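You operate a simulated robot arm through the tools that you are given. There is no shell and no other tool. Be economical: measure what you need, move in short steps, check, and stop when the job is done.

You are at the controls of a simulated two-armed robot. One attempt, no reset.

JOB
On the clear front of the fitting table, fold the orange rag in half, so that it is half as long.

Only the result counts: the job must be done as asked and must still hold three seconds after the hand-in. Knocking over, shifting, dropping, spilling or breaking anything else fails it. Flat cloth is picked up by pressing the open fingertips on it (5 to 10 N) and closing them slowly along it; thin cloth reads only 2 to 8 mm in the jaws.

ROBOT AND FRAMES
Two 7-joint arms with two-finger parallel grippers on one trunk, on a base that drives. Base frame: it is fixed to the floor where the robot stands at the start and does not move with it; the origin is under the middle of the robot, x ahead of it, y to its left, z up. Lengths are in mm, angles in rad, forces in N, time in s.
The left shoulder is at the start at [70, 134, 1176], the right one opposite. Places, roughly: clear front of the fitting table [500, 100, 900]. Payload 1.57 kg a hand.
The tool frame of a hand sits at the grasp point between the pads (the TCP): z along the fingers, y along the line on which they close. The tips reach 30 mm beyond it. The gripper opens to 80 mm. The fingers are 17 mm wide and 12 mm thick; the gripper's body (40 by 82 mm) begins 80 mm behind the TCP.
Orientation is told as [roll, pitch, yaw] about the base's x, y, z axes, in that order, counted from this pose: with the fingers straight down and closing along the base's y, the tool's x points along the base's -x, its y along +y and its z along -z.

CONTROLS
- The arms move only by the tool servo_tool. It takes "left_commands", "right_commands" or both (then of equal length, played together; a hand with none holds still); each is a list that holds one entry, the list of rows, each a list of 7 numbers: the shift along the tool's x, y, z in mm, then the turn, a rotation vector about the tool's x, y, z in rad, then the closure in counts, from 0 (fully open) to 255 (shut). In form: [[[tx, ty, tz, rx, ry, rz, fingers], ...]]. A call has 1 to 12 rows; each row shifts and turns the commanded pose from where the row before left it, along the tool's axes as they then stand. Each row takes 0.2 s and may step no farther than 50 mm and 0.15 rad from the row before; otherwise, or with a gripper value out of range, the whole call is refused. A pose out of reach is approached as far as the arm can. The call stops where the force on the tool passes 40 N (or 10 N more than at its start, if that is more) or the arm is blocked; 0.2 s more then pass. The fingers move at their own pace (about 153 mm/s each) and stop on an object; they squeeze with about 31 N. The grip force told is the motor's: it shows also when the fingers shut on nothing. Time passes only in rows, and 0.2 s behind the last, so rows that do not move let the fingers close. The reply holds the time, the measured pose of the TCP, the force on the tool along the base axes, the opening and the grip force, in the units named above and with some noise.
- Cameras (640 x 400 px; columns grow to the right, rows downward): "scene" is now at [136.6, -1.3, 1385.4]; the picture's right is [0.04, -1.00, 0.00], its down [-0.74, -0.03, -0.67] and it looks along [0.67, 0.02, -0.74] (base axes); focal length 256 px, centre (320, 200). "left" rides on the left gripper at [72, 7, -122] in its tool frame; the picture's right is [-0.09, 1.00, 0.00], its down [-0.84, -0.08, -0.54] and it looks along [-0.54, -0.05, 0.84] (tool axes); focal length 238 px, centre (320, 200). "right" rides on the right gripper at [72, -7, -122] in its tool frame; the picture's right is [0.09, 1.00, 0.00], its down [-0.84, 0.08, -0.54] and it looks along [-0.54, 0.05, 0.84] (tool axes); focal length 238 px, centre (320, 200). There is no depth. A picture from a camera that has moved, and an enlarged one, comes with that camera's place and axes in the base frame and with its lens. The place of the scene camera against the robot may be out by one fixed shift of up to 12 mm in any direction.
- snapshot(camera): a new picture of that camera. The clock stands still meanwhile.
- slide_trunk(by): slides the trunk up (or, below 0, down) by that many mm; the arms and the scene camera ride with it, the base frame stays. It gives what a move gives, with no picture.
- drive_base(legs): drives the robot by 1 to 6 legs, each [ahead, left, turn to the left] in mm, mm and rad, along the robot's own axes; the way and the turn of a leg run together, so that a leg with both is an arc; at most 1500 mm and 3.142 rad a leg. The arms and the cameras ride along, it lands a little off, and it stops where it bumps. It gives what a move gives.
- turn_head(pan, tilt): turns the head with the scene camera to pan (to the left, within 1.501 rad either way) and tilt (down, from -0.506 to 1.204), counted from straight ahead of the robot. It gives what a move gives.
- close_up(camera, box): a new picture of the part [left, top, right, bottom] of that camera's present view, enlarged. The clock stands still meanwhile.
- close_job(): hands the job in; it is judged then, once.

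Work in short steps. Places have to be worked out from the pictures, the camera data and where the tool is seen: move nearer, look again, correct. Check each grasp and each placing, and mend what went wrong. You have 120 turns and 92 pictures in all, those below and enlarged ones among them. Open the grippers and draw the arms clear of the work before you hand the job in, unless the task says otherwise; then end with one line.

The tools are called by a JSON object that holds its "op" and its "data". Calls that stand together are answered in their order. servo_tool: Moves the arms, as the interface text tells. Its arguments: {"type":"object","properties":{"left_commands":{"type":"array","items":{"type":"array","items":{"type":"array","items":{"type":"number"}}}},"right_commands":{"type":"array","items":{"type":"array","items":{"type":"array","items":{"type":"number"}}}}},"required":[]} The other tools are called the same way: slide_trunk (by) slides the trunk up or down; drive_base (legs) drives the base; turn_head (pan, tilt) turns the head that bears the scene camera; snapshot (camera) takes a picture; close_up (camera, box) takes an enlarged picture of a part of a camera's view; close_job () hands the job in.

At the start:

```text
time: 0.0
left_tool_pos: [480.3, 208.9, 1089.7]
left_tool_rot: [0.0, -0.001, 0.003]
left_wrist_force: [-0.8, -0.4, -0.4]
left_width: 80.0
left_grasp_force: 0.0
right_tool_pos: [404.7, -185.8, 1127.8]
right_tool_rot: [0.002, 0.001, 0.0]
right_wrist_force: [0.3, 0.1, 0.9]
right_width: 80.0
right_grasp_force: 0.1
trunk travel left (down, up): [-750.0, 190.0]
robot x, y, heading: [2.9, 0.2, -0.002]
head pan, tilt: [0.035, 0.836]
```

scene: 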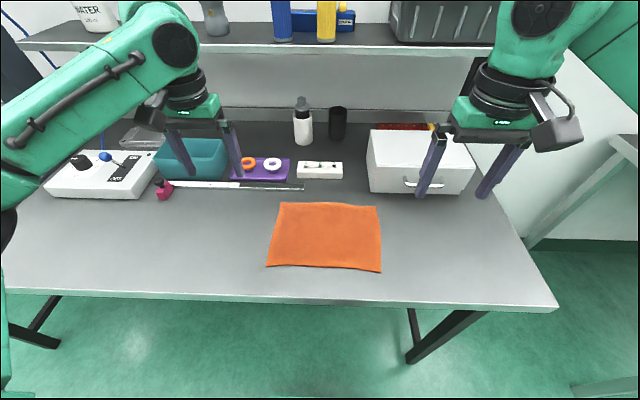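
right: 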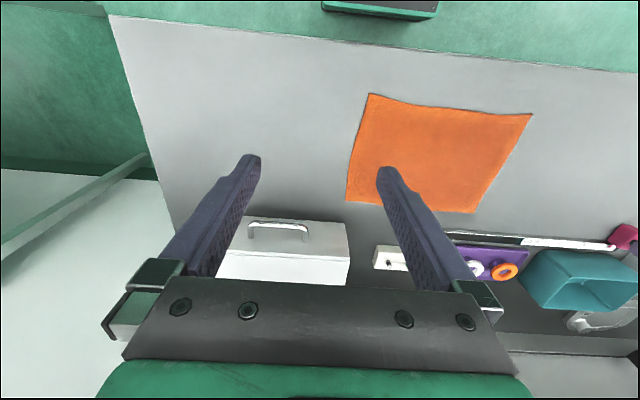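
left: 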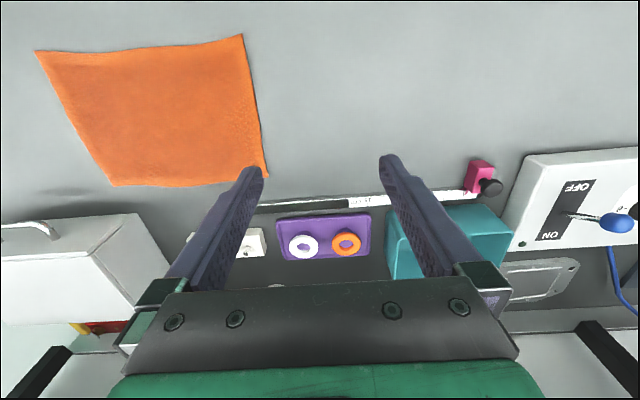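

The rag spans roughly x 420–625, y −145–130, so its long side runs along y and I need to bring the left edge over to the right edge. First I look down to see how much room the base has at the table.

{"op": "turn_head", "data": {"pan": 0, "tilt": 1.2}}

{"op": "snapshot", "data": {"camera": "scene"}}

```text
time: 0.8
left_tool_pos: [479.8, 208.1, 1089.2]
left_tool_rot: [-0.002, 0.0, 0.003]
left_wrist_force: [0.4, -0.5, 0.3]
left_width: 80.2
left_grasp_force: 0.0
right_tool_pos: [403.9, -185.7, 1127.1]
right_tool_rot: [-0.002, -0.001, 0.0]
right_wrist_force: [0.1, -0.6, -0.2]
right_width: 79.9
right_grasp_force: 0.1
trunk travel left (down, up): [-750.0, 190.0]
robot x, y, heading: [-1.8, 1.2, -0.005]
head pan, tilt: [0.0, 1.201]
```

```text
88 pictures are left
camera scene: at [113.7, -4.1, 1360.6], right [0.0, -1.0, 0.0], down [-0.93, 0.0, -0.36], along [0.36, 0.0, -0.93], focal length 256 px, centre (320, 200)
```

scene: 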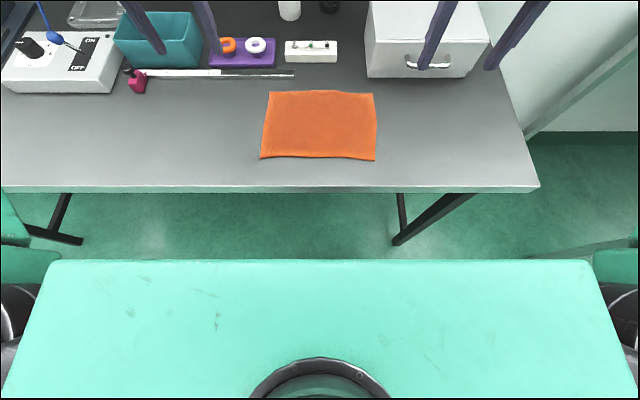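

The base has free floor around it (table foot only near y −400). I shift a bit left and ahead and turn right by 0.7, so that both hands can be set one behind the other on the rag's left edge.

{"op": "drive_base", "data": {"legs": [[45, 110, 0], [0, 0, -0.7]]}}

{"op": "turn_head", "data": {"pan": 0.5, "tilt": 0.95}}

{"op": "snapshot", "data": {"camera": "scene"}}

```text
time: 3.9
left_tool_pos: [548.7, -33.2, 1089.0]
left_tool_rot: [-0.001, 0.001, -0.689]
left_wrist_force: [0.3, 0.6, -0.6]
left_width: 79.9
left_grasp_force: 0.1
right_tool_pos: [237.0, -289.2, 1128.2]
right_tool_rot: [0.0, 0.001, -0.693]
right_wrist_force: [0.2, 0.2, -0.2]
right_width: 80.0
right_grasp_force: 0.1
trunk travel left (down, up): [-750.0, 190.0]
robot x, y, heading: [45.8, 112.8, -0.69]
head pan, tilt: [0.0, 1.201]
```

```text
time: 4.9
left_tool_pos: [548.6, -33.6, 1088.8]
left_tool_rot: [-0.001, 0.0, -0.69]
left_wrist_force: [-0.3, -0.4, -0.3]
left_width: 80.0
left_grasp_force: 0.0
right_tool_pos: [238.7, -289.3, 1127.5]
right_tool_rot: [0.001, 0.0, -0.692]
right_wrist_force: [-0.4, -0.8, -1.4]
right_width: 80.1
right_grasp_force: 0.0
trunk travel left (down, up): [-750.0, 190.0]
robot x, y, heading: [43.0, 113.4, -0.693]
head pan, tilt: [0.499, 0.949]
```

```text
87 pictures are left
camera scene: at [162.8, 61.4, 1376.8], right [-0.19, -0.98, 0.0], down [-0.8, 0.16, -0.58], along [0.57, -0.11, -0.81], focal length 256 px, centre (320, 200)
```

scene: 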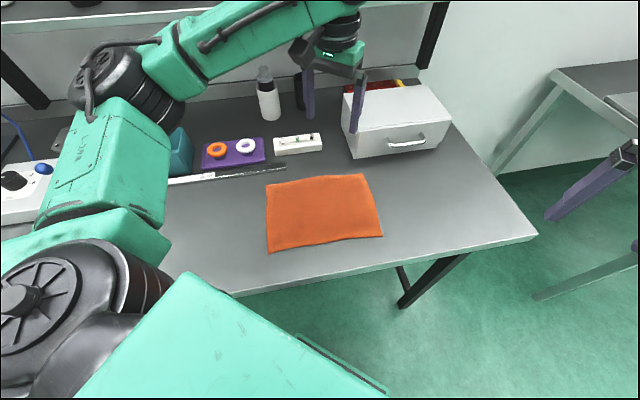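

The left arm's elbow flares outward, leaving room for the right arm. I turn both hands to yaw −π/2 (closing along base x, cameras on the +y side) and move them toward the left edge, staying high.

{"op": "servo_tool", "data": {"left_commands": [[[0, 0, 0, 0, 0, 0.147, 120], [0, 0, 0, 0, 0, 0.147, 120], [0, 0, 0, 0, 0, 0.147, 120], [0, 0, 0, 0, 0, 0.147, 120], [0, 0, 0, 0, 0, 0.147, 120], [0, 0, 0, 0, 0, 0.145, 120], [36, 12.5, 22, 0, 0, 0, 120], [36, 12.5, 22, 0, 0, 0, 120], [36, 12.5, 22, 0, 0, 0, 120], [36, 12.5, 22, 0, 0, 0, 120]]], "right_commands": [[[0, 0, 0, 0, 0, 0.147, 120], [0, 0, 0, 0, 0, 0.147, 120], [0, 0, 0, 0, 0, 0.147, 120], [0, 0, 0, 0, 0, 0.147, 120], [0, 0, 0, 0, 0, 0.147, 120], [0, 0, 0, 0, 0, 0.145, 120], [38, 22, 10, 0, 0, 0, 120], [38, 22, 10, 0, 0, 0, 120], [38, 22, 10, 0, 0, 0, 120], [38, 22, 10, 0, 0, 0, 120]]]}}

{"op": "snapshot", "data": {"camera": "scene"}}

{"op": "snapshot", "data": {"camera": "left"}}

```text
time: 7.1
left_tool_pos: [600.5, 115.4, 999.8]
left_tool_rot: [-0.001, -0.004, -1.571]
left_wrist_force: [0.6, 0.5, 0.4]
left_width: 42.3
left_grasp_force: 0.0
right_tool_pos: [327.2, -133.5, 1090.0]
right_tool_rot: [-0.002, -0.004, -1.572]
right_wrist_force: [-0.4, 0.6, 0.4]
right_width: 42.2
right_grasp_force: 0.1
trunk travel left (down, up): [-750.0, 190.0]
robot x, y, heading: [45.6, 109.8, -0.692]
head pan, tilt: [0.499, 0.949]
```

```text
86 pictures are left
camera scene: at [165.4, 65.5, 1376.7], right [-0.19, -0.98, 0.0], down [-0.8, 0.15, -0.58], along [0.57, -0.11, -0.81], focal length 256 px, centre (320, 200)
```

scene: 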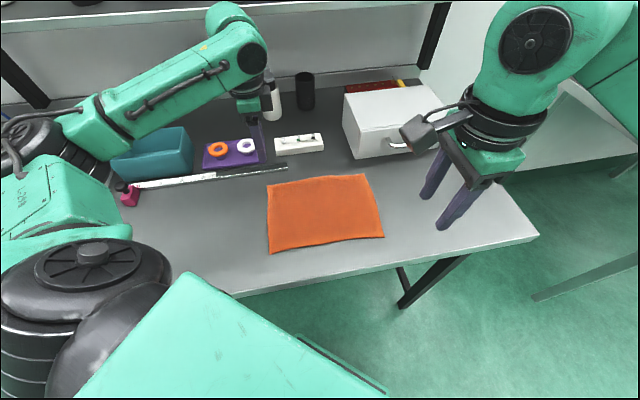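

```text
85 pictures are left
camera left: at [607.5, 187.7, 1120.6], right [1.0, -0.09, 0.0], down [-0.08, -0.83, 0.55], along [-0.05, -0.54, -0.84], focal length 238 px, centre (320, 200)
```

left: 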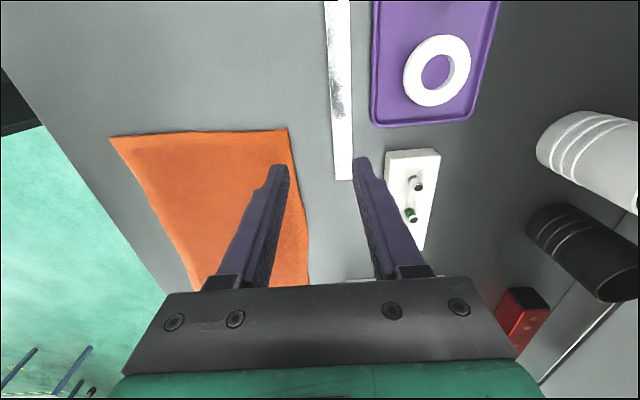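

Intersecting the wrist-camera views before and after the move gives a surface nearer z≈885, with the rag's left corners at about (569,122) and (389,130). I move the left hand over the far-corner spot and bring the right hand in partway, still high.

{"op": "servo_tool", "data": {"left_commands": [[[0, -28, 10, 0, 0, 0, 120], [-3, -27, 10, 0, 0, 0, 120], [0, 0, 10, 0, 0, 0, 120], [0, 0, 0, 0, 0, 0, 120], [0, 0, 0, 0, 0, 0, 120], [0, 0, 0, 0, 0, 0, 120]]], "right_commands": [[[42, 14.5, 15, 0, 0, 0, 120], [42, 14.5, 15, 0, 0, 0, 120], [42, 14.5, 15, 0, 0, 0, 120], [42, 14.5, 15, 0, 0, 0, 120], [42, 14.5, 15, 0, 0, 0, 120], [41, 14.5, 15, 0, 0, 0, 120]]]}}

{"op": "snapshot", "data": {"camera": "left"}}

{"op": "snapshot", "data": {"camera": "right"}}

{"op": "snapshot", "data": {"camera": "scene"}}

```text
time: 8.5
left_tool_pos: [543.1, 108.4, 970.0]
left_tool_rot: [-0.001, 0.001, -1.569]
left_wrist_force: [-0.6, 0.4, 0.7]
left_width: 42.5
left_grasp_force: 0.0
right_tool_pos: [405.7, 91.7, 993.0]
right_tool_rot: [0.003, 0.0, -1.575]
right_wrist_force: [-0.2, 0.4, -0.6]
right_width: 42.3
right_grasp_force: 0.0
right hand out of reach, approached as far as the arm can: row 6
trunk travel left (down, up): [-750.0, 190.0]
robot x, y, heading: [46.4, 116.4, -0.69]
head pan, tilt: [0.499, 0.949]
```

```text
84 pictures are left
camera left: at [549.3, 181.1, 1092.7], right [1.0, -0.09, 0.0], down [-0.08, -0.84, 0.54], along [-0.05, -0.54, -0.84], focal length 238 px, centre (320, 200)
```

left: 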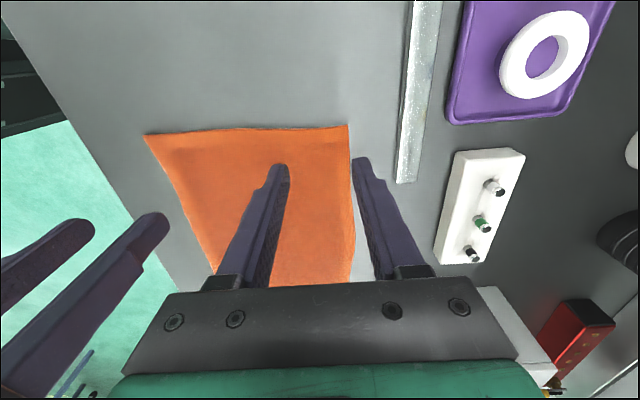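

```text
83 pictures are left
camera right: at [399.0, 164.3, 1113.8], right [1.0, 0.09, 0.0], down [0.07, -0.84, 0.54], along [0.05, -0.54, -0.84], focal length 238 px, centre (320, 200)
```

right: 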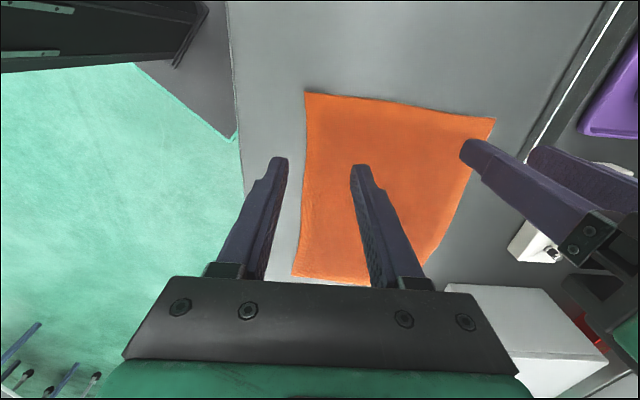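

```text
82 pictures are left
camera scene: at [162.9, 61.7, 1376.8], right [-0.19, -0.98, 0.0], down [-0.8, 0.16, -0.58], along [0.57, -0.11, -0.81], focal length 256 px, centre (320, 200)
```

scene: 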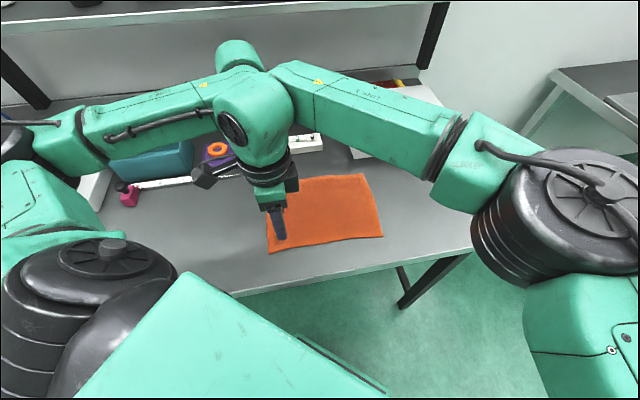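

All views agree: surface z≈885, left corners at (568,121) and (389,130). The right hand stopped a little short in y, so I drive 45 mm toward +y, which brings the targets into both hands' comfortable range.

{"op": "drive_base", "data": {"legs": [[-28, 35, 0]]}}

```text
time: 9.4
left_tool_pos: [542.6, 147.2, 971.0]
left_tool_rot: [-0.002, 0.004, -1.571]
left_wrist_force: [-0.4, 0.0, 0.8]
left_width: 42.4
left_grasp_force: 0.1
right_tool_pos: [404.0, 130.0, 992.6]
right_tool_rot: [0.0, 0.004, -1.573]
right_wrist_force: [0.0, -0.9, 0.7]
right_width: 42.4
right_grasp_force: 0.1
trunk travel left (down, up): [-750.0, 190.0]
robot x, y, heading: [44.9, 154.0, -0.691]
head pan, tilt: [0.499, 0.949]
```

Now I bring both hands to just above the rag near the corners, jaws opened about 31 mm.

{"op": "servo_tool", "data": {"left_commands": [[[-18, -3, 14, 0, 0, 0, 155], [-18, -2, 14, 0, 0, 0, 155], [0, 0, 13, 0, 0, 0, 155], [0, 0, 0, 0, 0, 0, 155]]], "right_commands": [[[-6, 7, 16, 0, 0, 0, 155], [-6, 7, 16, 0, 0, 0, 155], [0, 0, 15, 0, 0, 0, 155], [0, 0, 15, 0, 0, 0, 155]]]}}

{"op": "snapshot", "data": {"camera": "left"}}

{"op": "snapshot", "data": {"camera": "right"}}

```text
time: 10.4
left_tool_pos: [548.8, 129.2, 920.2]
left_tool_rot: [-0.018, 0.032, -1.518]
left_wrist_force: [0.4, -0.9, 0.2]
left_width: 31.4
left_grasp_force: 0.1
right_tool_pos: [423.6, 117.5, 938.5]
right_tool_rot: [0.013, 0.014, -1.588]
right_wrist_force: [-0.4, -0.3, 0.4]
right_width: 31.5
right_grasp_force: 0.1
trunk travel left (down, up): [-750.0, 190.0]
robot x, y, heading: [46.2, 153.0, -0.692]
head pan, tilt: [0.499, 0.949]
```

```text
81 pictures are left
camera left: at [551.5, 197.9, 1044.6], right [1.0, -0.04, -0.02], down [-0.02, -0.86, 0.52], along [-0.04, -0.51, -0.86], focal length 238 px, centre (320, 200)
```

left: 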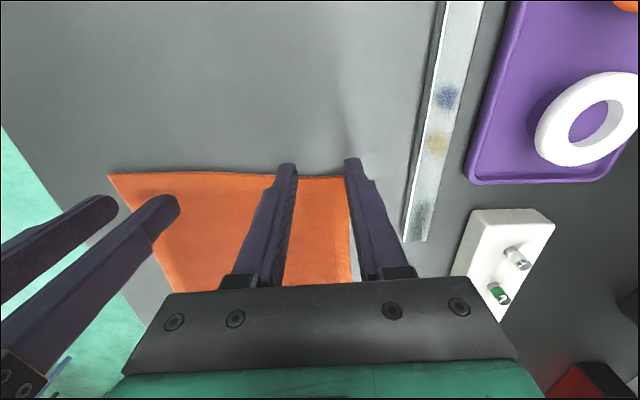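

```text
80 pictures are left
camera right: at [417.6, 188.7, 1060.6], right [1.0, 0.07, 0.02], down [0.05, -0.85, 0.53], along [0.05, -0.53, -0.85], focal length 238 px, centre (320, 200)
```

right: 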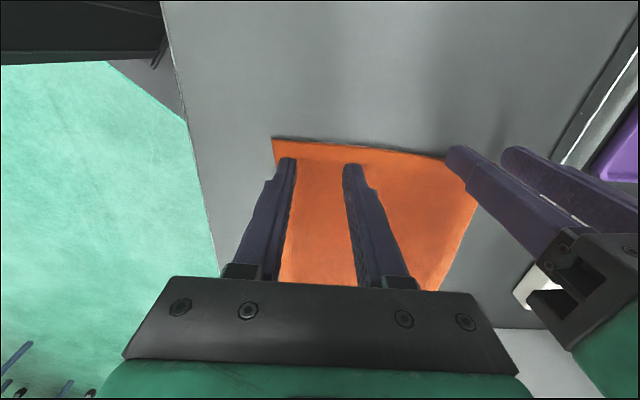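

The left hand is off by 18 mm and both are slightly twisted, which suggests the arms touch above the wrists. I look.

{"op": "close_up", "data": {"camera": "scene", "box": [150, 20, 390, 260]}}

{"op": "servo_tool", "data": {"left_commands": [[[0, 0, 0, 0, 0, 0, 155], [0, 0, 0, 0, 0, 0, 155]]]}}

```text
1.67 times, centred on (270, 140) of scene
camera zoom: at [162.8, 103.9, 1376.8], right [-0.19, -0.98, 0.0], down [-0.8, 0.16, -0.58], along [0.57, -0.11, -0.81], focal length 427 px, centre (403, 300)
```

zoom: 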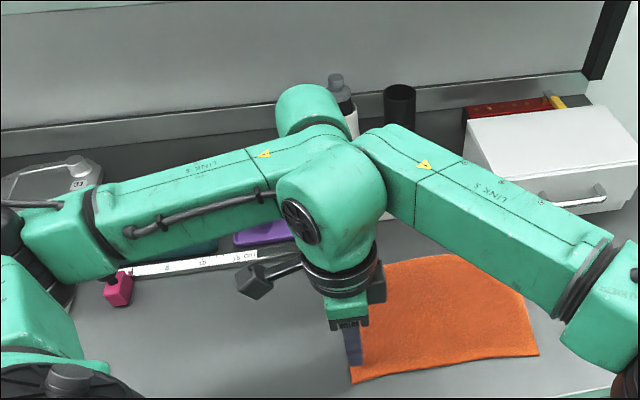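

```text
time: 11.0
left_tool_pos: [548.0, 129.0, 921.6]
left_tool_rot: [-0.016, 0.031, -1.516]
left_wrist_force: [0.3, 0.2, -0.2]
left_width: 31.3
left_grasp_force: 0.1
right_tool_pos: [424.0, 117.3, 938.8]
right_tool_rot: [0.016, 0.013, -1.588]
right_wrist_force: [0.4, 0.9, 0.5]
right_width: 31.1
right_grasp_force: 0.0
trunk travel left (down, up): [-750.0, 190.0]
robot x, y, heading: [47.0, 156.1, -0.695]
head pan, tilt: [0.499, 0.949]
```

The left forearm bears on the right wrist. I back the left hand off, then tilt the hands apart (left wrist toward +y, right wrist toward −y, both about the closing axis so both tips still meet the table together).

{"op": "servo_tool", "data": {"left_commands": [[[30, 0, -25, 0, 0, 0, 155], [20, 0, -25, 0, 0, 0, 155], [0, 0, 0, 0, -0.12, 0, 155], [0, 0, 0, 0, -0.12, 0, 155], [0, 0, 0, 0, -0.12, 0, 155], [0, 0, 0, 0, 0, 0, 155]]], "right_commands": [[[0, 0, 0, 0, 0, 0, 155], [0, 0, 0, 0, 0, 0, 155], [0, 0, 0, 0, 0.12, 0, 155], [0, 0, 0, 0, 0.12, 0, 155], [0, 0, 0, 0, 0.12, 0, 155], [0, 0, 0, 0, 0, 0, 155]]]}}

{"op": "snapshot", "data": {"camera": "scene"}}

```text
time: 12.4
left_tool_pos: [537.8, 165.1, 981.2]
left_tool_rot: [-0.001, -0.363, -1.571]
left_wrist_force: [-0.4, -0.5, 0.2]
left_width: 31.5
left_grasp_force: 0.1
right_tool_pos: [419.6, 123.0, 930.8]
right_tool_rot: [0.001, 0.362, -1.573]
right_wrist_force: [-0.1, -0.3, -0.8]
right_width: 31.4
right_grasp_force: 0.1
trunk travel left (down, up): [-750.0, 190.0]
robot x, y, heading: [42.3, 157.6, -0.693]
head pan, tilt: [0.499, 0.949]
```

```text
78 pictures are left
camera scene: at [163.0, 105.0, 1376.8], right [-0.19, -0.98, 0.0], down [-0.8, 0.16, -0.58], along [0.57, -0.11, -0.81], focal length 256 px, centre (320, 200)
```

scene: 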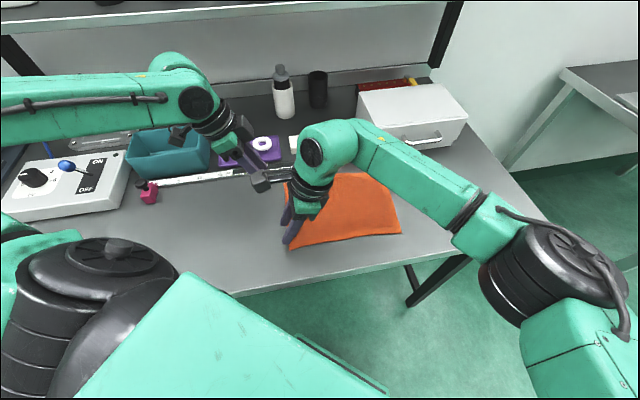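

Clear separation now. I bring the tips to about 13 mm above the cloth edge (tip targets y≈111 far, y≈118 near).

{"op": "servo_tool", "data": {"left_commands": [[[-10.3, 0, 33, 0, 0, 0, 155], [-10.4, 0, 33.7, 0, 0, 0, 155], [0, 0, 0, 0, 0, 0, 155]]], "right_commands": [[[-8, 0, -1, 0, 0, 0, 155], [-8.7, 0, 0, 0, 0, 0, 155], [0, 0, 0, 0, 0, 0, 155]]]}}

{"op": "snapshot", "data": {"camera": "left"}}

{"op": "snapshot", "data": {"camera": "right"}}

```text
time: 13.2
left_tool_pos: [539.8, 123.2, 926.0]
left_tool_rot: [-0.001, -0.36, -1.568]
left_wrist_force: [0.0, 0.9, 0.3]
left_width: 31.3
left_grasp_force: 0.1
right_tool_pos: [419.2, 107.5, 925.9]
right_tool_rot: [0.0, 0.362, -1.574]
right_wrist_force: [0.1, 0.8, -0.2]
right_width: 31.6
right_grasp_force: 0.1
trunk travel left (down, up): [-750.0, 190.0]
robot x, y, heading: [45.8, 155.1, -0.689]
head pan, tilt: [0.499, 0.949]
```

```text
77 pictures are left
camera left: at [545.1, 232.4, 1014.6], right [1.0, -0.09, 0.03], down [-0.08, -0.59, 0.8], along [-0.05, -0.8, -0.59], focal length 238 px, centre (320, 200)
```

left: 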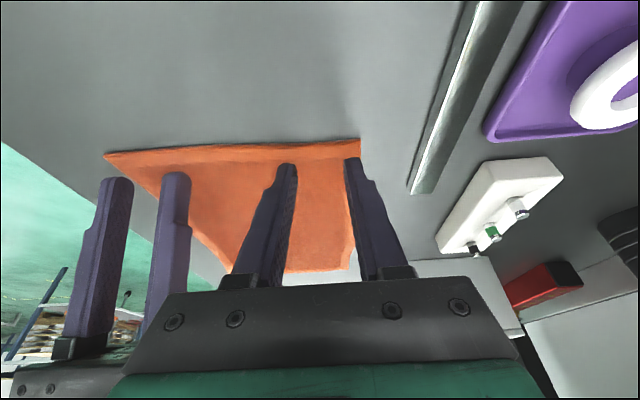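

```text
76 pictures are left
camera right: at [412.2, 132.1, 1063.5], right [1.0, 0.08, 0.03], down [0.07, -0.97, 0.21], along [0.05, -0.21, -0.98], focal length 238 px, centre (320, 200)
```

right: 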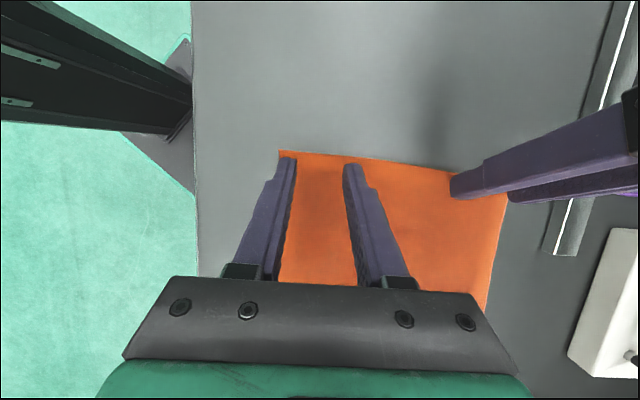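

Tips sit about right over the edge strip. I shift 3–4 mm inward and descend about 11 mm slowly, watching force.

{"op": "servo_tool", "data": {"left_commands": [[[-0.5, 0, 9.8, 0, 0, 0, 155], [0.35, 0, 0.95, 0, 0, 0, 155], [0.35, 0, 0.95, 0, 0, 0, 155], [0, 0, 0, 0, 0, 0, 155]]], "right_commands": [[[-6, 0, 7.3, 0, 0, 0, 155], [-0.35, 0, 0.95, 0, 0, 0, 155], [-0.35, 0, 0.95, 0, 0, 0, 155], [0, 0, 0, 0, 0, 0, 155]]]}}

```text
time: 14.2
left_tool_pos: [538.1, 120.3, 914.3]
left_tool_rot: [0.0, -0.361, -1.57]
left_wrist_force: [0.8, -0.1, 2.3]
left_width: 31.3
left_grasp_force: 0.1
right_tool_pos: [418.3, 101.6, 913.7]
right_tool_rot: [0.002, 0.362, -1.575]
right_wrist_force: [-0.6, -0.4, 0.4]
right_width: 31.5
right_grasp_force: 0.0
trunk travel left (down, up): [-750.0, 190.0]
robot x, y, heading: [47.0, 153.3, -0.69]
head pan, tilt: [0.499, 0.949]
```

The left tips just begin to touch (≈2 N). I keep lowering by fractions of a millimetre.

{"op": "servo_tool", "data": {"left_commands": [[[0.2, 0, 0.5, 0, 0, 0, 155], [0.2, 0, 0.5, 0, 0, 0, 155], [0, 0, 0, 0, 0, 0, 155]]], "right_commands": [[[-0.35, 0, 0.95, 0, 0, 0, 155], [-0.35, 0, 0.95, 0, 0, 0, 155], [0, 0, 0, 0, 0, 0, 155]]]}}

```text
time: 15.0
left_tool_pos: [536.8, 119.1, 914.6]
left_tool_rot: [0.001, -0.36, -1.571]
left_wrist_force: [1.4, 1.3, 5.8]
left_width: 31.2
left_grasp_force: 0.1
right_tool_pos: [419.9, 102.9, 913.7]
right_tool_rot: [0.004, 0.363, -1.573]
right_wrist_force: [2.5, -1.1, 12.6]
right_width: 31.3
right_grasp_force: 0.1
trunk travel left (down, up): [-750.0, 190.0]
robot x, y, heading: [46.8, 158.5, -0.694]
head pan, tilt: [0.499, 0.949]
```

Left 6 N, right 12.6 N. I ease the right a little and add a touch to the left, then close both slowly.

{"op": "servo_tool", "data": {"left_commands": [[[0.07, 0, 0.2, 0, 0, 0, 155], [0, 0, 0, 0, 0, 0, 165], [0, 0, 0, 0, 0, 0, 175], [0, 0, 0, 0, 0, 0, 185], [0, 0, 0, 0, 0, 0, 195], [0, 0, 0, 0, 0, 0, 205], [0, 0, 0, 0, 0, 0, 215], [0, 0, 0, 0, 0, 0, 225], [0, 0, 0, 0, 0, 0, 235], [0, 0, 0, 0, 0, 0, 245], [0, 0, 0, 0, 0, 0, 255], [0, 0, 0, 0, 0, 0, 255]]], "right_commands": [[[0.15, 0, -0.4, 0, 0, 0, 155], [0, 0, 0, 0, 0, 0, 165], [0, 0, 0, 0, 0, 0, 175], [0, 0, 0, 0, 0, 0, 185], [0, 0, 0, 0, 0, 0, 195], [0, 0, 0, 0, 0, 0, 205], [0, 0, 0, 0, 0, 0, 215], [0, 0, 0, 0, 0, 0, 225], [0, 0, 0, 0, 0, 0, 235], [0, 0, 0, 0, 0, 0, 245], [0, 0, 0, 0, 0, 0, 255], [0, 0, 0, 0, 0, 0, 255]]]}}

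{"op": "snapshot", "data": {"camera": "left"}}

{"op": "snapshot", "data": {"camera": "right"}}

```text
time: 17.6
left_tool_pos: [537.1, 120.0, 914.1]
left_tool_rot: [-0.002, -0.36, -1.571]
left_wrist_force: [-10.2, -0.1, 7.4]
left_width: 3.2
left_grasp_force: 23.8
right_tool_pos: [418.1, 102.7, 914.7]
right_tool_rot: [0.003, 0.361, -1.575]
right_wrist_force: [10.7, 1.2, 7.9]
right_width: 3.5
right_grasp_force: 23.9
trunk travel left (down, up): [-750.0, 190.0]
robot x, y, heading: [41.1, 154.4, -0.689]
head pan, tilt: [0.499, 0.949]
```

```text
75 pictures are left
camera left: at [542.3, 230.0, 1002.3], right [1.0, -0.09, 0.03], down [-0.08, -0.59, 0.8], along [-0.05, -0.8, -0.6], focal length 238 px, centre (320, 200)
```

left: 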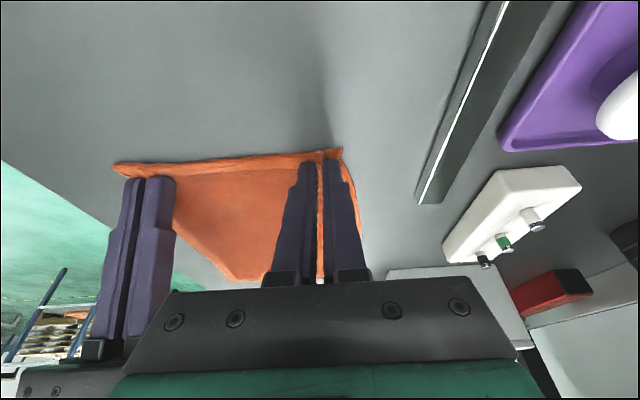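

```text
74 pictures are left
camera right: at [410.8, 127.9, 1052.2], right [1.0, 0.08, 0.04], down [0.07, -0.97, 0.21], along [0.05, -0.21, -0.98], focal length 238 px, centre (320, 200)
```

right: 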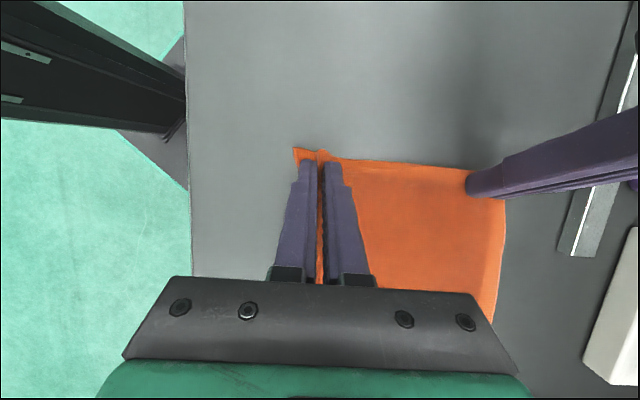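

Both jaws hold cloth (3.2 and 3.5 mm), with some tension between them. I ease the hands 3 mm toward each other and lift 40 mm to verify.

{"op": "servo_tool", "data": {"left_commands": [[[-3.5, -2, -9.4, 0, 0, 0, 255], [-3.5, -1, -9.4, 0, 0, 0, 255], [-3.5, 0, -9.4, 0, 0, 0, 255], [-3.5, 0, -9.4, 0, 0, 0, 255], [0, 0, 0, 0, 0, 0, 255]]], "right_commands": [[[3.5, 2, -9.4, 0, 0, 0, 255], [3.5, 1, -9.4, 0, 0, 0, 255], [3.5, 0, -9.4, 0, 0, 0, 255], [3.5, 0, -9.4, 0, 0, 0, 255], [0, 0, 0, 0, 0, 0, 255]]]}}

{"op": "snapshot", "data": {"camera": "scene"}}

{"op": "snapshot", "data": {"camera": "right"}}

```text
time: 18.8
left_tool_pos: [535.8, 120.3, 953.5]
left_tool_rot: [-0.003, -0.36, -1.571]
left_wrist_force: [-1.6, 0.5, -0.1]
left_width: 3.1
left_grasp_force: 24.1
right_tool_pos: [422.4, 103.8, 954.1]
right_tool_rot: [0.001, 0.361, -1.574]
right_wrist_force: [0.5, -0.2, -0.2]
right_width: 3.1
right_grasp_force: 24.2
trunk travel left (down, up): [-750.0, 190.0]
robot x, y, heading: [46.1, 158.0, -0.691]
head pan, tilt: [0.499, 0.949]
```

```text
73 pictures are left
camera scene: at [162.6, 104.7, 1376.8], right [-0.19, -0.98, 0.0], down [-0.8, 0.16, -0.58], along [0.57, -0.11, -0.81], focal length 256 px, centre (320, 200)
```

scene: 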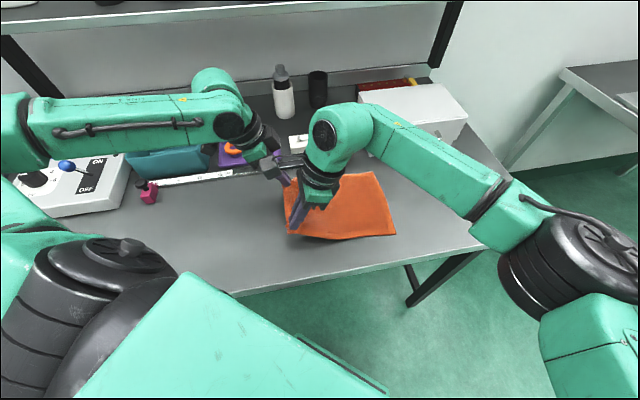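

```text
72 pictures are left
camera right: at [416.1, 128.4, 1092.2], right [1.0, 0.08, 0.03], down [0.07, -0.97, 0.21], along [0.05, -0.21, -0.98], focal length 238 px, centre (320, 200)
```

right: 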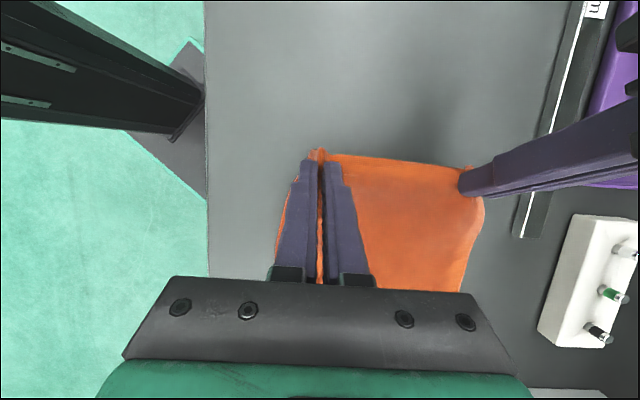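

Held firmly at both spots. I carry the edge over toward −y in an arc, rising to about 75 mm, about 125 mm along so far.

{"op": "servo_tool", "data": {"left_commands": [[[-13.8, 0, -1.15, 0, 0, 0, 255], [-13.8, 0, -1.15, 0, 0, 0, 255], [-13.8, 0, -1.15, 0, 0, 0, 255], [-13.8, 0, -1.15, 0, 0, 0, 255], [-13.8, 0, -1.15, 0, 0, 0, 255], [-13.8, 0, -1.15, 0, 0, 0, 255], [-11.7, 0, 4.45, 0, 0, 0, 255], [-11.7, 0, 4.45, 0, 0, 0, 255], [-11.7, 0, 4.45, 0, 0, 0, 255], [-11.7, 0, 4.45, 0, 0, 0, 255], [0, 0, 0, 0, 0, 0, 255]]], "right_commands": [[[-9.55, 0, -10.05, 0, 0, 0, 255], [-9.55, 0, -10.05, 0, 0, 0, 255], [-9.55, 0, -10.05, 0, 0, 0, 255], [-9.55, 0, -10.05, 0, 0, 0, 255], [-9.55, 0, -10.05, 0, 0, 0, 255], [-9.55, 0, -10.05, 0, 0, 0, 255], [-11.7, 0, -4.45, 0, 0, 0, 255], [-11.7, 0, -4.45, 0, 0, 0, 255], [-11.7, 0, -4.45, 0, 0, 0, 255], [-11.7, 0, -4.45, 0, 0, 0, 255], [0, 0, 0, 0, 0, 0, 255]]]}}

{"op": "snapshot", "data": {"camera": "scene"}}

{"op": "snapshot", "data": {"camera": "right"}}

{"op": "snapshot", "data": {"camera": "left"}}

```text
time: 21.2
left_tool_pos: [536.3, -5.7, 987.2]
left_tool_rot: [-0.002, -0.361, -1.57]
left_wrist_force: [-1.8, -0.1, -0.2]
left_width: 3.2
left_grasp_force: 24.4
right_tool_pos: [422.3, -22.7, 991.2]
right_tool_rot: [0.002, 0.361, -1.574]
right_wrist_force: [1.5, -0.4, -0.5]
right_width: 3.4
right_grasp_force: 24.7
trunk travel left (down, up): [-750.0, 190.0]
robot x, y, heading: [45.5, 154.4, -0.694]
head pan, tilt: [0.499, 0.949]
```

```text
71 pictures are left
camera scene: at [162.6, 105.4, 1376.8], right [-0.19, -0.98, 0.0], down [-0.8, 0.16, -0.58], along [0.57, -0.11, -0.81], focal length 256 px, centre (320, 200)
```

scene: 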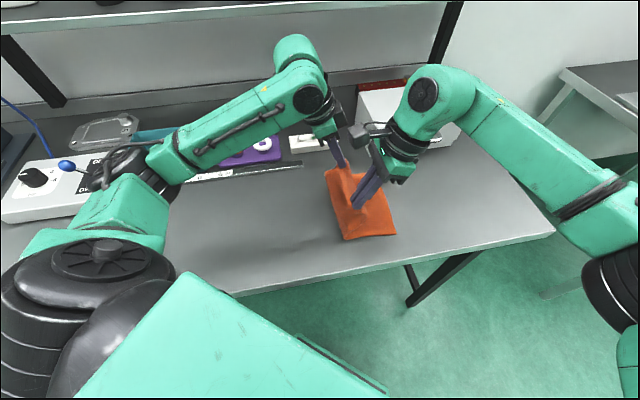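

```text
70 pictures are left
camera right: at [415.9, 3.0, 1129.8], right [1.0, 0.08, 0.03], down [0.07, -0.97, 0.21], along [0.05, -0.21, -0.98], focal length 238 px, centre (320, 200)
```

right: 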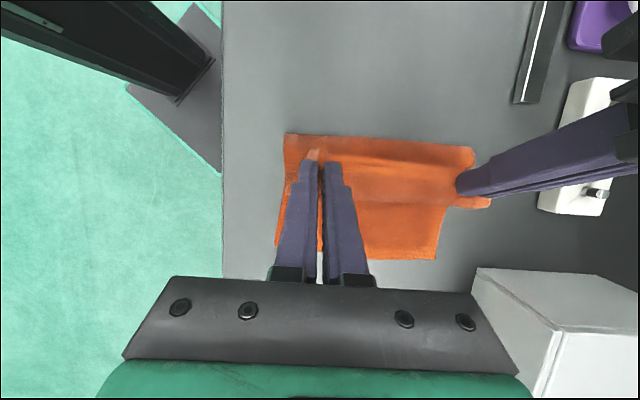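

```text
69 pictures are left
camera left: at [541.4, 105.1, 1076.3], right [1.0, -0.09, 0.03], down [-0.08, -0.59, 0.8], along [-0.05, -0.8, -0.6], focal length 238 px, centre (320, 200)
```

left: 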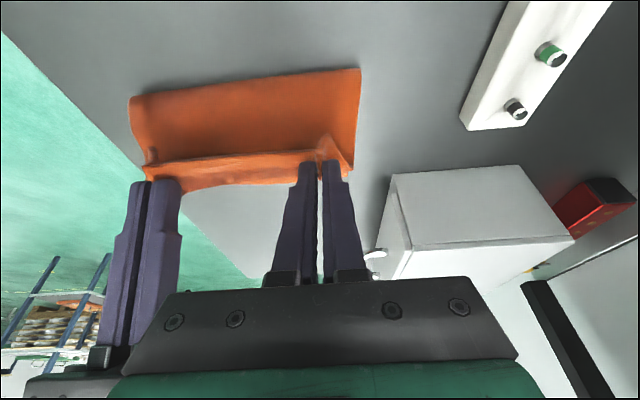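

The fold is forming well. The edge strip in the jaws still faces back toward +y, so I tilt both hands (fingers toward +y) to roll it over before laying down.

{"op": "servo_tool", "data": {"left_commands": [[[0, 0, 0, 0, 0.12, 0, 255], [0, 0, 0, 0, 0.12, 0, 255], [0, 0, 0, 0, 0.12, 0, 255], [0, 0, 0, 0, 0.12, 0, 255], [0, 0, 0, 0, 0.12, 0, 255], [0, 0, 0, 0, 0, 0, 255]]], "right_commands": [[[0, 0, 0, 0, 0.12, 0, 255], [0, 0, 0, 0, 0.12, 0, 255], [0, 0, 0, 0, 0.12, 0, 255], [0, 0, 0, 0, 0.12, 0, 255], [0, 0, 0, 0, 0, 0, 255], [0, 0, 0, 0, 0, 0, 255]]]}}

{"op": "snapshot", "data": {"camera": "scene"}}

{"op": "snapshot", "data": {"camera": "left"}}

```text
time: 22.6
left_tool_pos: [536.4, -5.7, 985.8]
left_tool_rot: [-0.003, 0.241, -1.57]
left_wrist_force: [-2.1, -0.8, 1.0]
left_width: 3.1
left_grasp_force: 24.6
right_tool_pos: [421.7, -23.4, 989.8]
right_tool_rot: [0.0, 0.841, -1.573]
right_wrist_force: [1.1, -0.6, 0.1]
right_width: 3.1
right_grasp_force: 24.3
trunk travel left (down, up): [-750.0, 190.0]
robot x, y, heading: [45.7, 151.3, -0.694]
head pan, tilt: [0.499, 0.949]
```

```text
68 pictures are left
camera scene: at [162.7, 105.2, 1376.8], right [-0.19, -0.98, 0.0], down [-0.8, 0.16, -0.58], along [0.57, -0.11, -0.81], focal length 256 px, centre (320, 200)
```

scene: 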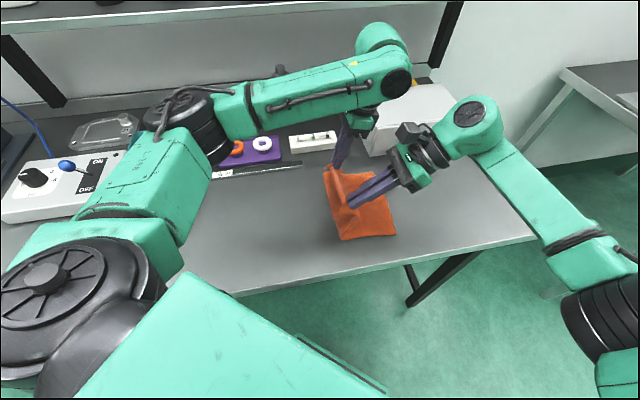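

```text
67 pictures are left
camera left: at [541.2, 34.7, 1122.9], right [1.0, -0.09, -0.02], down [-0.08, -0.94, 0.33], along [-0.05, -0.32, -0.94], focal length 238 px, centre (320, 200)
```

left: 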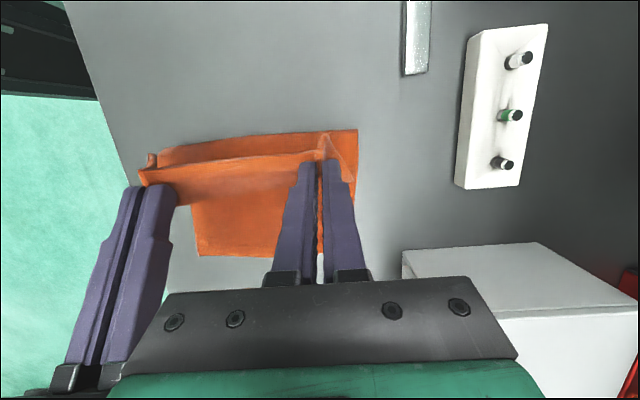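

The edge strip is rolling over properly. I continue to −y and lower both tips to about 17 mm above the surface over the opposite edge.

{"op": "servo_tool", "data": {"left_commands": [[[-20.2, 0, 0.2, 0, 0, 0, 255], [-20.2, 0, 0.2, 0, 0, 0, 255], [-20.2, 0, 0.2, 0, 0, 0, 255], [-20.2, 0, 0.2, 0, 0, 0, 255], [-20.2, 0, 0.2, 0, 0, 0, 255], [-2.4, 0, 9.7, 0, 0, 0, 255], [-2.4, 0, 9.7, 0, 0, 0, 255], [-2.4, 0, 9.7, 0, 0, 0, 255], [0, 0, 0, 0, 0, 0, 255]]], "right_commands": [[[-15.6, 0, -9.9, 0, 0, 0, 255], [-15.6, 0, -9.9, 0, 0, 0, 255], [-15.6, 0, -9.9, 0, 0, 0, 255], [-15.6, 0, -9.9, 0, 0, 0, 255], [-15.6, 0, -9.9, 0, 0, 0, 255], [-10.6, 0, 9.5, 0, 0, 0, 255], [-10.6, 0, 9.5, 0, 0, 0, 255], [-10.6, 0, 9.5, 0, 0, 0, 255], [0, 0, 0, 0, 0, 0, 255]]]}}

{"op": "snapshot", "data": {"camera": "scene"}}

{"op": "snapshot", "data": {"camera": "left"}}

{"op": "snapshot", "data": {"camera": "right"}}

```text
time: 24.6
left_tool_pos: [533.8, -103.1, 933.3]
left_tool_rot: [-0.002, 0.239, -1.571]
left_wrist_force: [-2.9, 0.1, -0.6]
left_width: 3.2
left_grasp_force: 24.5
right_tool_pos: [419.7, -112.8, 920.2]
right_tool_rot: [0.001, 0.839, -1.571]
right_wrist_force: [4.3, 0.5, -0.2]
right_width: 3.1
right_grasp_force: 24.1
trunk travel left (down, up): [-750.0, 190.0]
robot x, y, heading: [41.5, 154.2, -0.691]
head pan, tilt: [0.499, 0.949]
```

```text
66 pictures are left
camera scene: at [162.4, 105.0, 1376.8], right [-0.19, -0.98, 0.0], down [-0.8, 0.16, -0.58], along [0.57, -0.11, -0.81], focal length 256 px, centre (320, 200)
```

scene: 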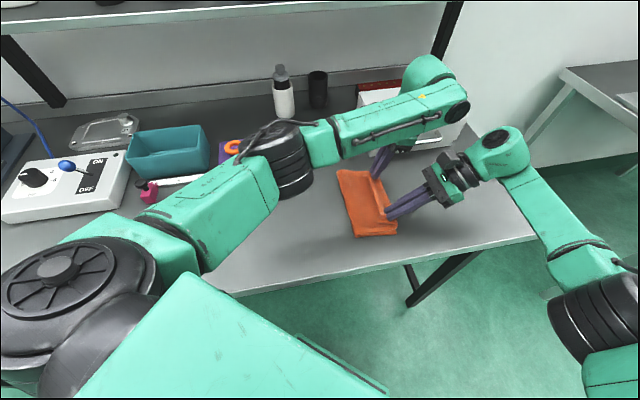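

```text
65 pictures are left
camera left: at [540.6, -62.6, 1068.7], right [1.0, -0.09, -0.02], down [-0.08, -0.94, 0.33], along [-0.05, -0.33, -0.94], focal length 238 px, centre (320, 200)
```

left: 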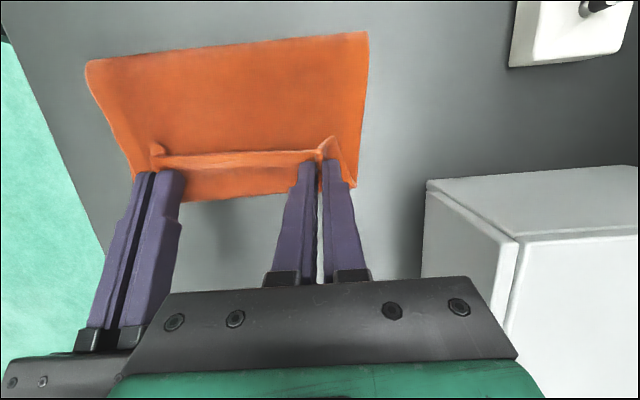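

```text
64 pictures are left
camera right: at [413.7, -154.8, 1055.1], right [1.0, 0.06, 0.07], down [0.07, -0.96, -0.26], along [0.05, 0.27, -0.96], focal length 238 px, centre (320, 200)
```

right: 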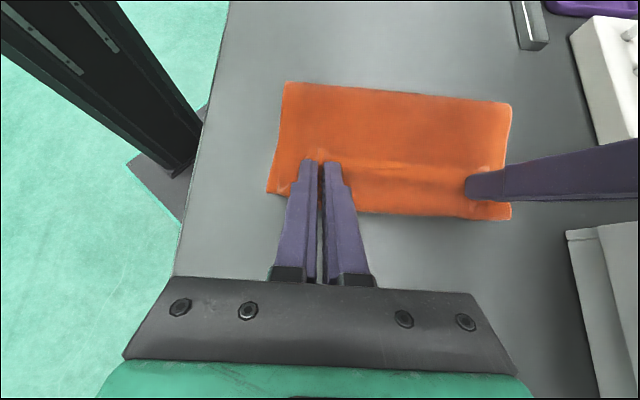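

The edge now sits over the far edge (bottom edge at about y −111 / −103; tips at −96 / −90). I lower 8 mm more, open gently, and withdraw along the fingers.

{"op": "servo_tool", "data": {"left_commands": [[[-1, -1, 3.9, 0, 0, 0, 255], [-1, -1, 3.9, 0, 0, 0, 255], [0, 0, 0, 0, 0, 0, 255], [0, 0, 0, 0, 0, 0, 235], [0, 0, 0, 0, 0, 0, 215], [0, 0, 0, 0, 0, 0, 195], [0, 0, 0, 0, 0, 0, 180], [0, 0, 0, 0, 0, 0, 180]]], "right_commands": [[[-3, 1, 2.7, 0, 0, 0, 255], [-3, 1, 2.7, 0, 0, 0, 255], [0, 0, 0, 0, 0, 0, 255], [0, 0, 0, 0, 0, 0, 235], [0, 0, 0, 0, 0, 0, 215], [0, 0, 0, 0, 0, 0, 195], [0, 0, 0, 0, 0, 0, 180], [0, 0, 0, 0, 0, 0, 180]]]}}

{"op": "snapshot", "data": {"camera": "left"}}

{"op": "snapshot", "data": {"camera": "right"}}

```text
time: 26.4
left_tool_pos: [533.4, -104.7, 924.7]
left_tool_rot: [-0.003, 0.239, -1.571]
left_wrist_force: [-0.5, -0.2, 0.3]
left_width: 22.9
left_grasp_force: 0.0
right_tool_pos: [420.5, -111.7, 914.4]
right_tool_rot: [0.003, 0.84, -1.572]
right_wrist_force: [0.0, 0.3, 4.6]
right_width: 19.9
right_grasp_force: 0.1
trunk travel left (down, up): [-750.0, 190.0]
robot x, y, heading: [47.6, 155.8, -0.694]
head pan, tilt: [0.499, 0.949]
```

```text
63 pictures are left
camera left: at [539.8, -63.3, 1060.7], right [1.0, -0.09, -0.02], down [-0.08, -0.94, 0.33], along [-0.05, -0.33, -0.94], focal length 238 px, centre (320, 200)
```

left: 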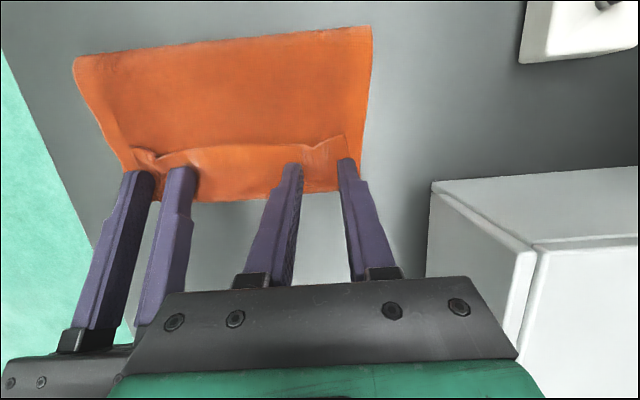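

```text
62 pictures are left
camera right: at [414.6, -154.0, 1048.4], right [1.0, 0.06, 0.07], down [0.07, -0.96, -0.26], along [0.05, 0.27, -0.96], focal length 238 px, centre (320, 200)
```

right: 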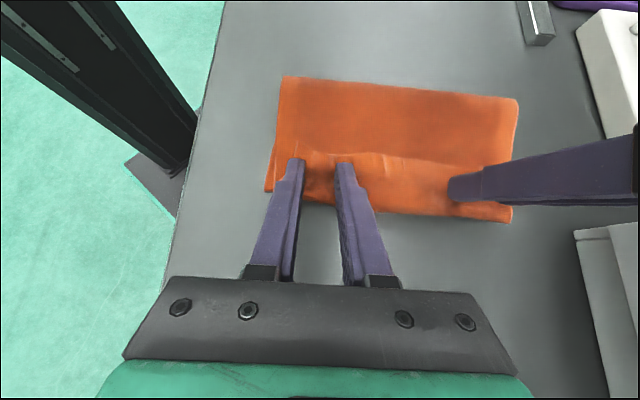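

Released. I withdraw both hands back along their fingers by 80 mm and look.

{"op": "servo_tool", "data": {"left_commands": [[[0, 0, -10, 0, 0, 0, 160], [0, 0, -20, 0, 0, 0, 160], [0, 0, -25, 0, 0, 0, 160], [0, 0, -25, 0, 0, 0, 160]]], "right_commands": [[[0, 0, -10, 0, 0, 0, 160], [0, 0, -20, 0, 0, 0, 160], [0, 0, -25, 0, 0, 0, 160], [0, 0, -25, 0, 0, 0, 160]]]}}

{"op": "snapshot", "data": {"camera": "left"}}

{"op": "snapshot", "data": {"camera": "right"}}

{"op": "close_up", "data": {"camera": "scene", "box": [310, 150, 430, 250]}}

```text
time: 27.4
left_tool_pos: [531.4, -121.8, 1003.7]
left_tool_rot: [-0.003, 0.239, -1.572]
left_wrist_force: [-0.5, 0.5, -0.2]
left_width: 29.8
left_grasp_force: 0.0
right_tool_pos: [420.5, -171.9, 968.2]
right_tool_rot: [0.003, 0.841, -1.574]
right_wrist_force: [0.2, 0.2, -0.3]
right_width: 29.9
right_grasp_force: 0.1
trunk travel left (down, up): [-750.0, 190.0]
robot x, y, heading: [48.5, 159.5, -0.692]
head pan, tilt: [0.499, 0.949]
```

```text
61 pictures are left
camera left: at [537.5, -81.0, 1139.6], right [1.0, -0.09, -0.02], down [-0.08, -0.94, 0.33], along [-0.05, -0.32, -0.94], focal length 238 px, centre (320, 200)
```

left: 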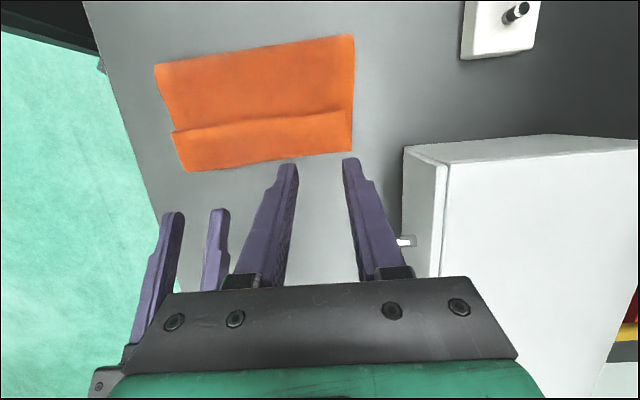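

```text
60 pictures are left
camera right: at [414.3, -213.4, 1101.9], right [1.0, 0.06, 0.07], down [0.07, -0.96, -0.26], along [0.05, 0.27, -0.96], focal length 238 px, centre (320, 200)
```

right: 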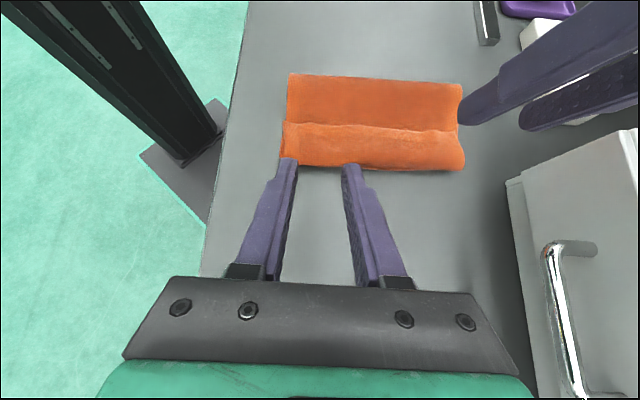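

```text
4.00 times, centred on (370, 200) of scene
camera zoom: at [162.1, 104.7, 1376.8], right [-0.19, -0.98, 0.0], down [-0.8, 0.16, -0.58], along [0.57, -0.11, -0.81], focal length 1024 px, centre (120, 200)
```

zoom: 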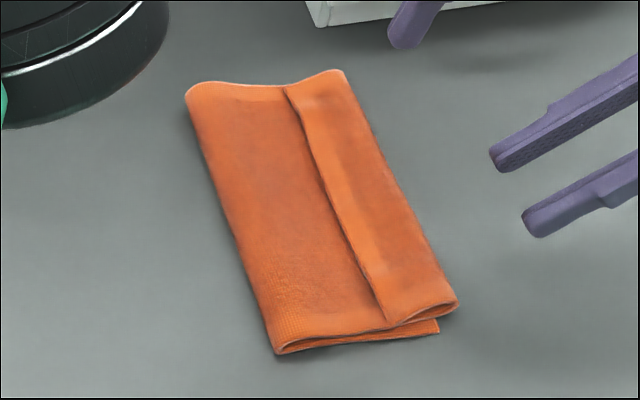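

The strip fell back: about 40 mm of the top edge is doubled back on itself because I released too low, and the fold slid. I'll re-grip that free edge, roll it over, and release higher with the sheet taut. First I raise the hands and drive 80 mm toward −y for better reach.

{"op": "servo_tool", "data": {"left_commands": [[[4.8, 0, -19.4, 0, 0, 0, 155], [4.8, 0, -19.4, 0, 0, 0, 155], [0, 0, 0, 0, 0, 0, 155]]], "right_commands": [[[14.9, 0, -13.3, 0, 0, 0, 155], [14.9, 0, -13.3, 0, 0, 0, 155], [0, 0, 0, 0, 0, 0, 155]]]}}

{"op": "drive_base", "data": {"legs": [[51, -62, 0]]}}

{"op": "snapshot", "data": {"camera": "scene"}}

{"op": "snapshot", "data": {"camera": "right"}}

```text
time: 28.2
left_tool_pos: [535.3, -124.8, 1043.2]
left_tool_rot: [-0.002, 0.238, -1.569]
left_wrist_force: [0.7, -0.6, -0.3]
left_width: 31.3
left_grasp_force: 0.1
right_tool_pos: [422.1, -172.1, 1007.7]
right_tool_rot: [0.001, 0.841, -1.575]
right_wrist_force: [0.3, -0.6, 0.5]
right_width: 31.2
right_grasp_force: 0.0
trunk travel left (down, up): [-750.0, 190.0]
robot x, y, heading: [43.1, 156.5, -0.691]
head pan, tilt: [0.499, 0.949]
```

```text
time: 29.2
left_tool_pos: [534.5, -206.0, 1045.2]
left_tool_rot: [-0.003, 0.238, -1.573]
left_wrist_force: [-1.0, 0.0, 1.0]
left_width: 31.5
left_grasp_force: 0.0
right_tool_pos: [420.4, -253.1, 1007.7]
right_tool_rot: [0.002, 0.838, -1.575]
right_wrist_force: [-0.6, 0.7, -0.4]
right_width: 31.5
right_grasp_force: 0.0
trunk travel left (down, up): [-750.0, 190.0]
robot x, y, heading: [47.8, 72.0, -0.695]
head pan, tilt: [0.499, 0.949]
```

```text
58 pictures are left
camera scene: at [162.4, 24.7, 1376.9], right [-0.19, -0.98, 0.0], down [-0.8, 0.16, -0.58], along [0.57, -0.11, -0.81], focal length 256 px, centre (320, 200)
```

scene: 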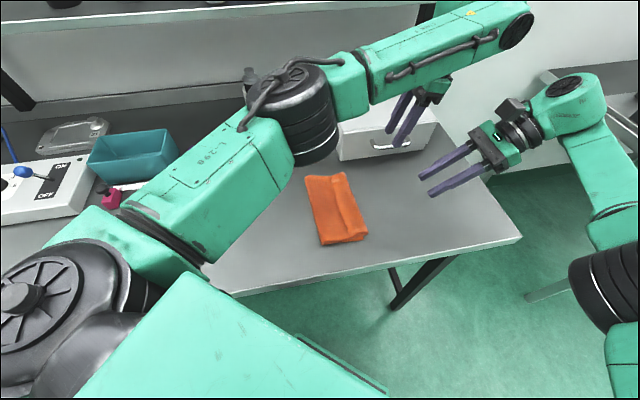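

```text
57 pictures are left
camera right: at [414.2, -294.6, 1142.5], right [1.0, 0.06, 0.07], down [0.07, -0.96, -0.26], along [0.05, 0.26, -0.96], focal length 238 px, centre (320, 200)
```

right: 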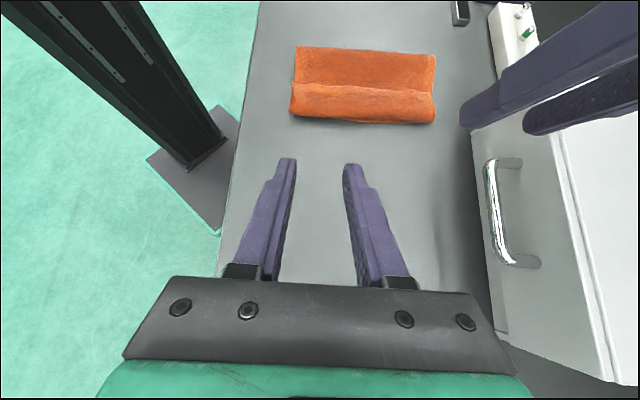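

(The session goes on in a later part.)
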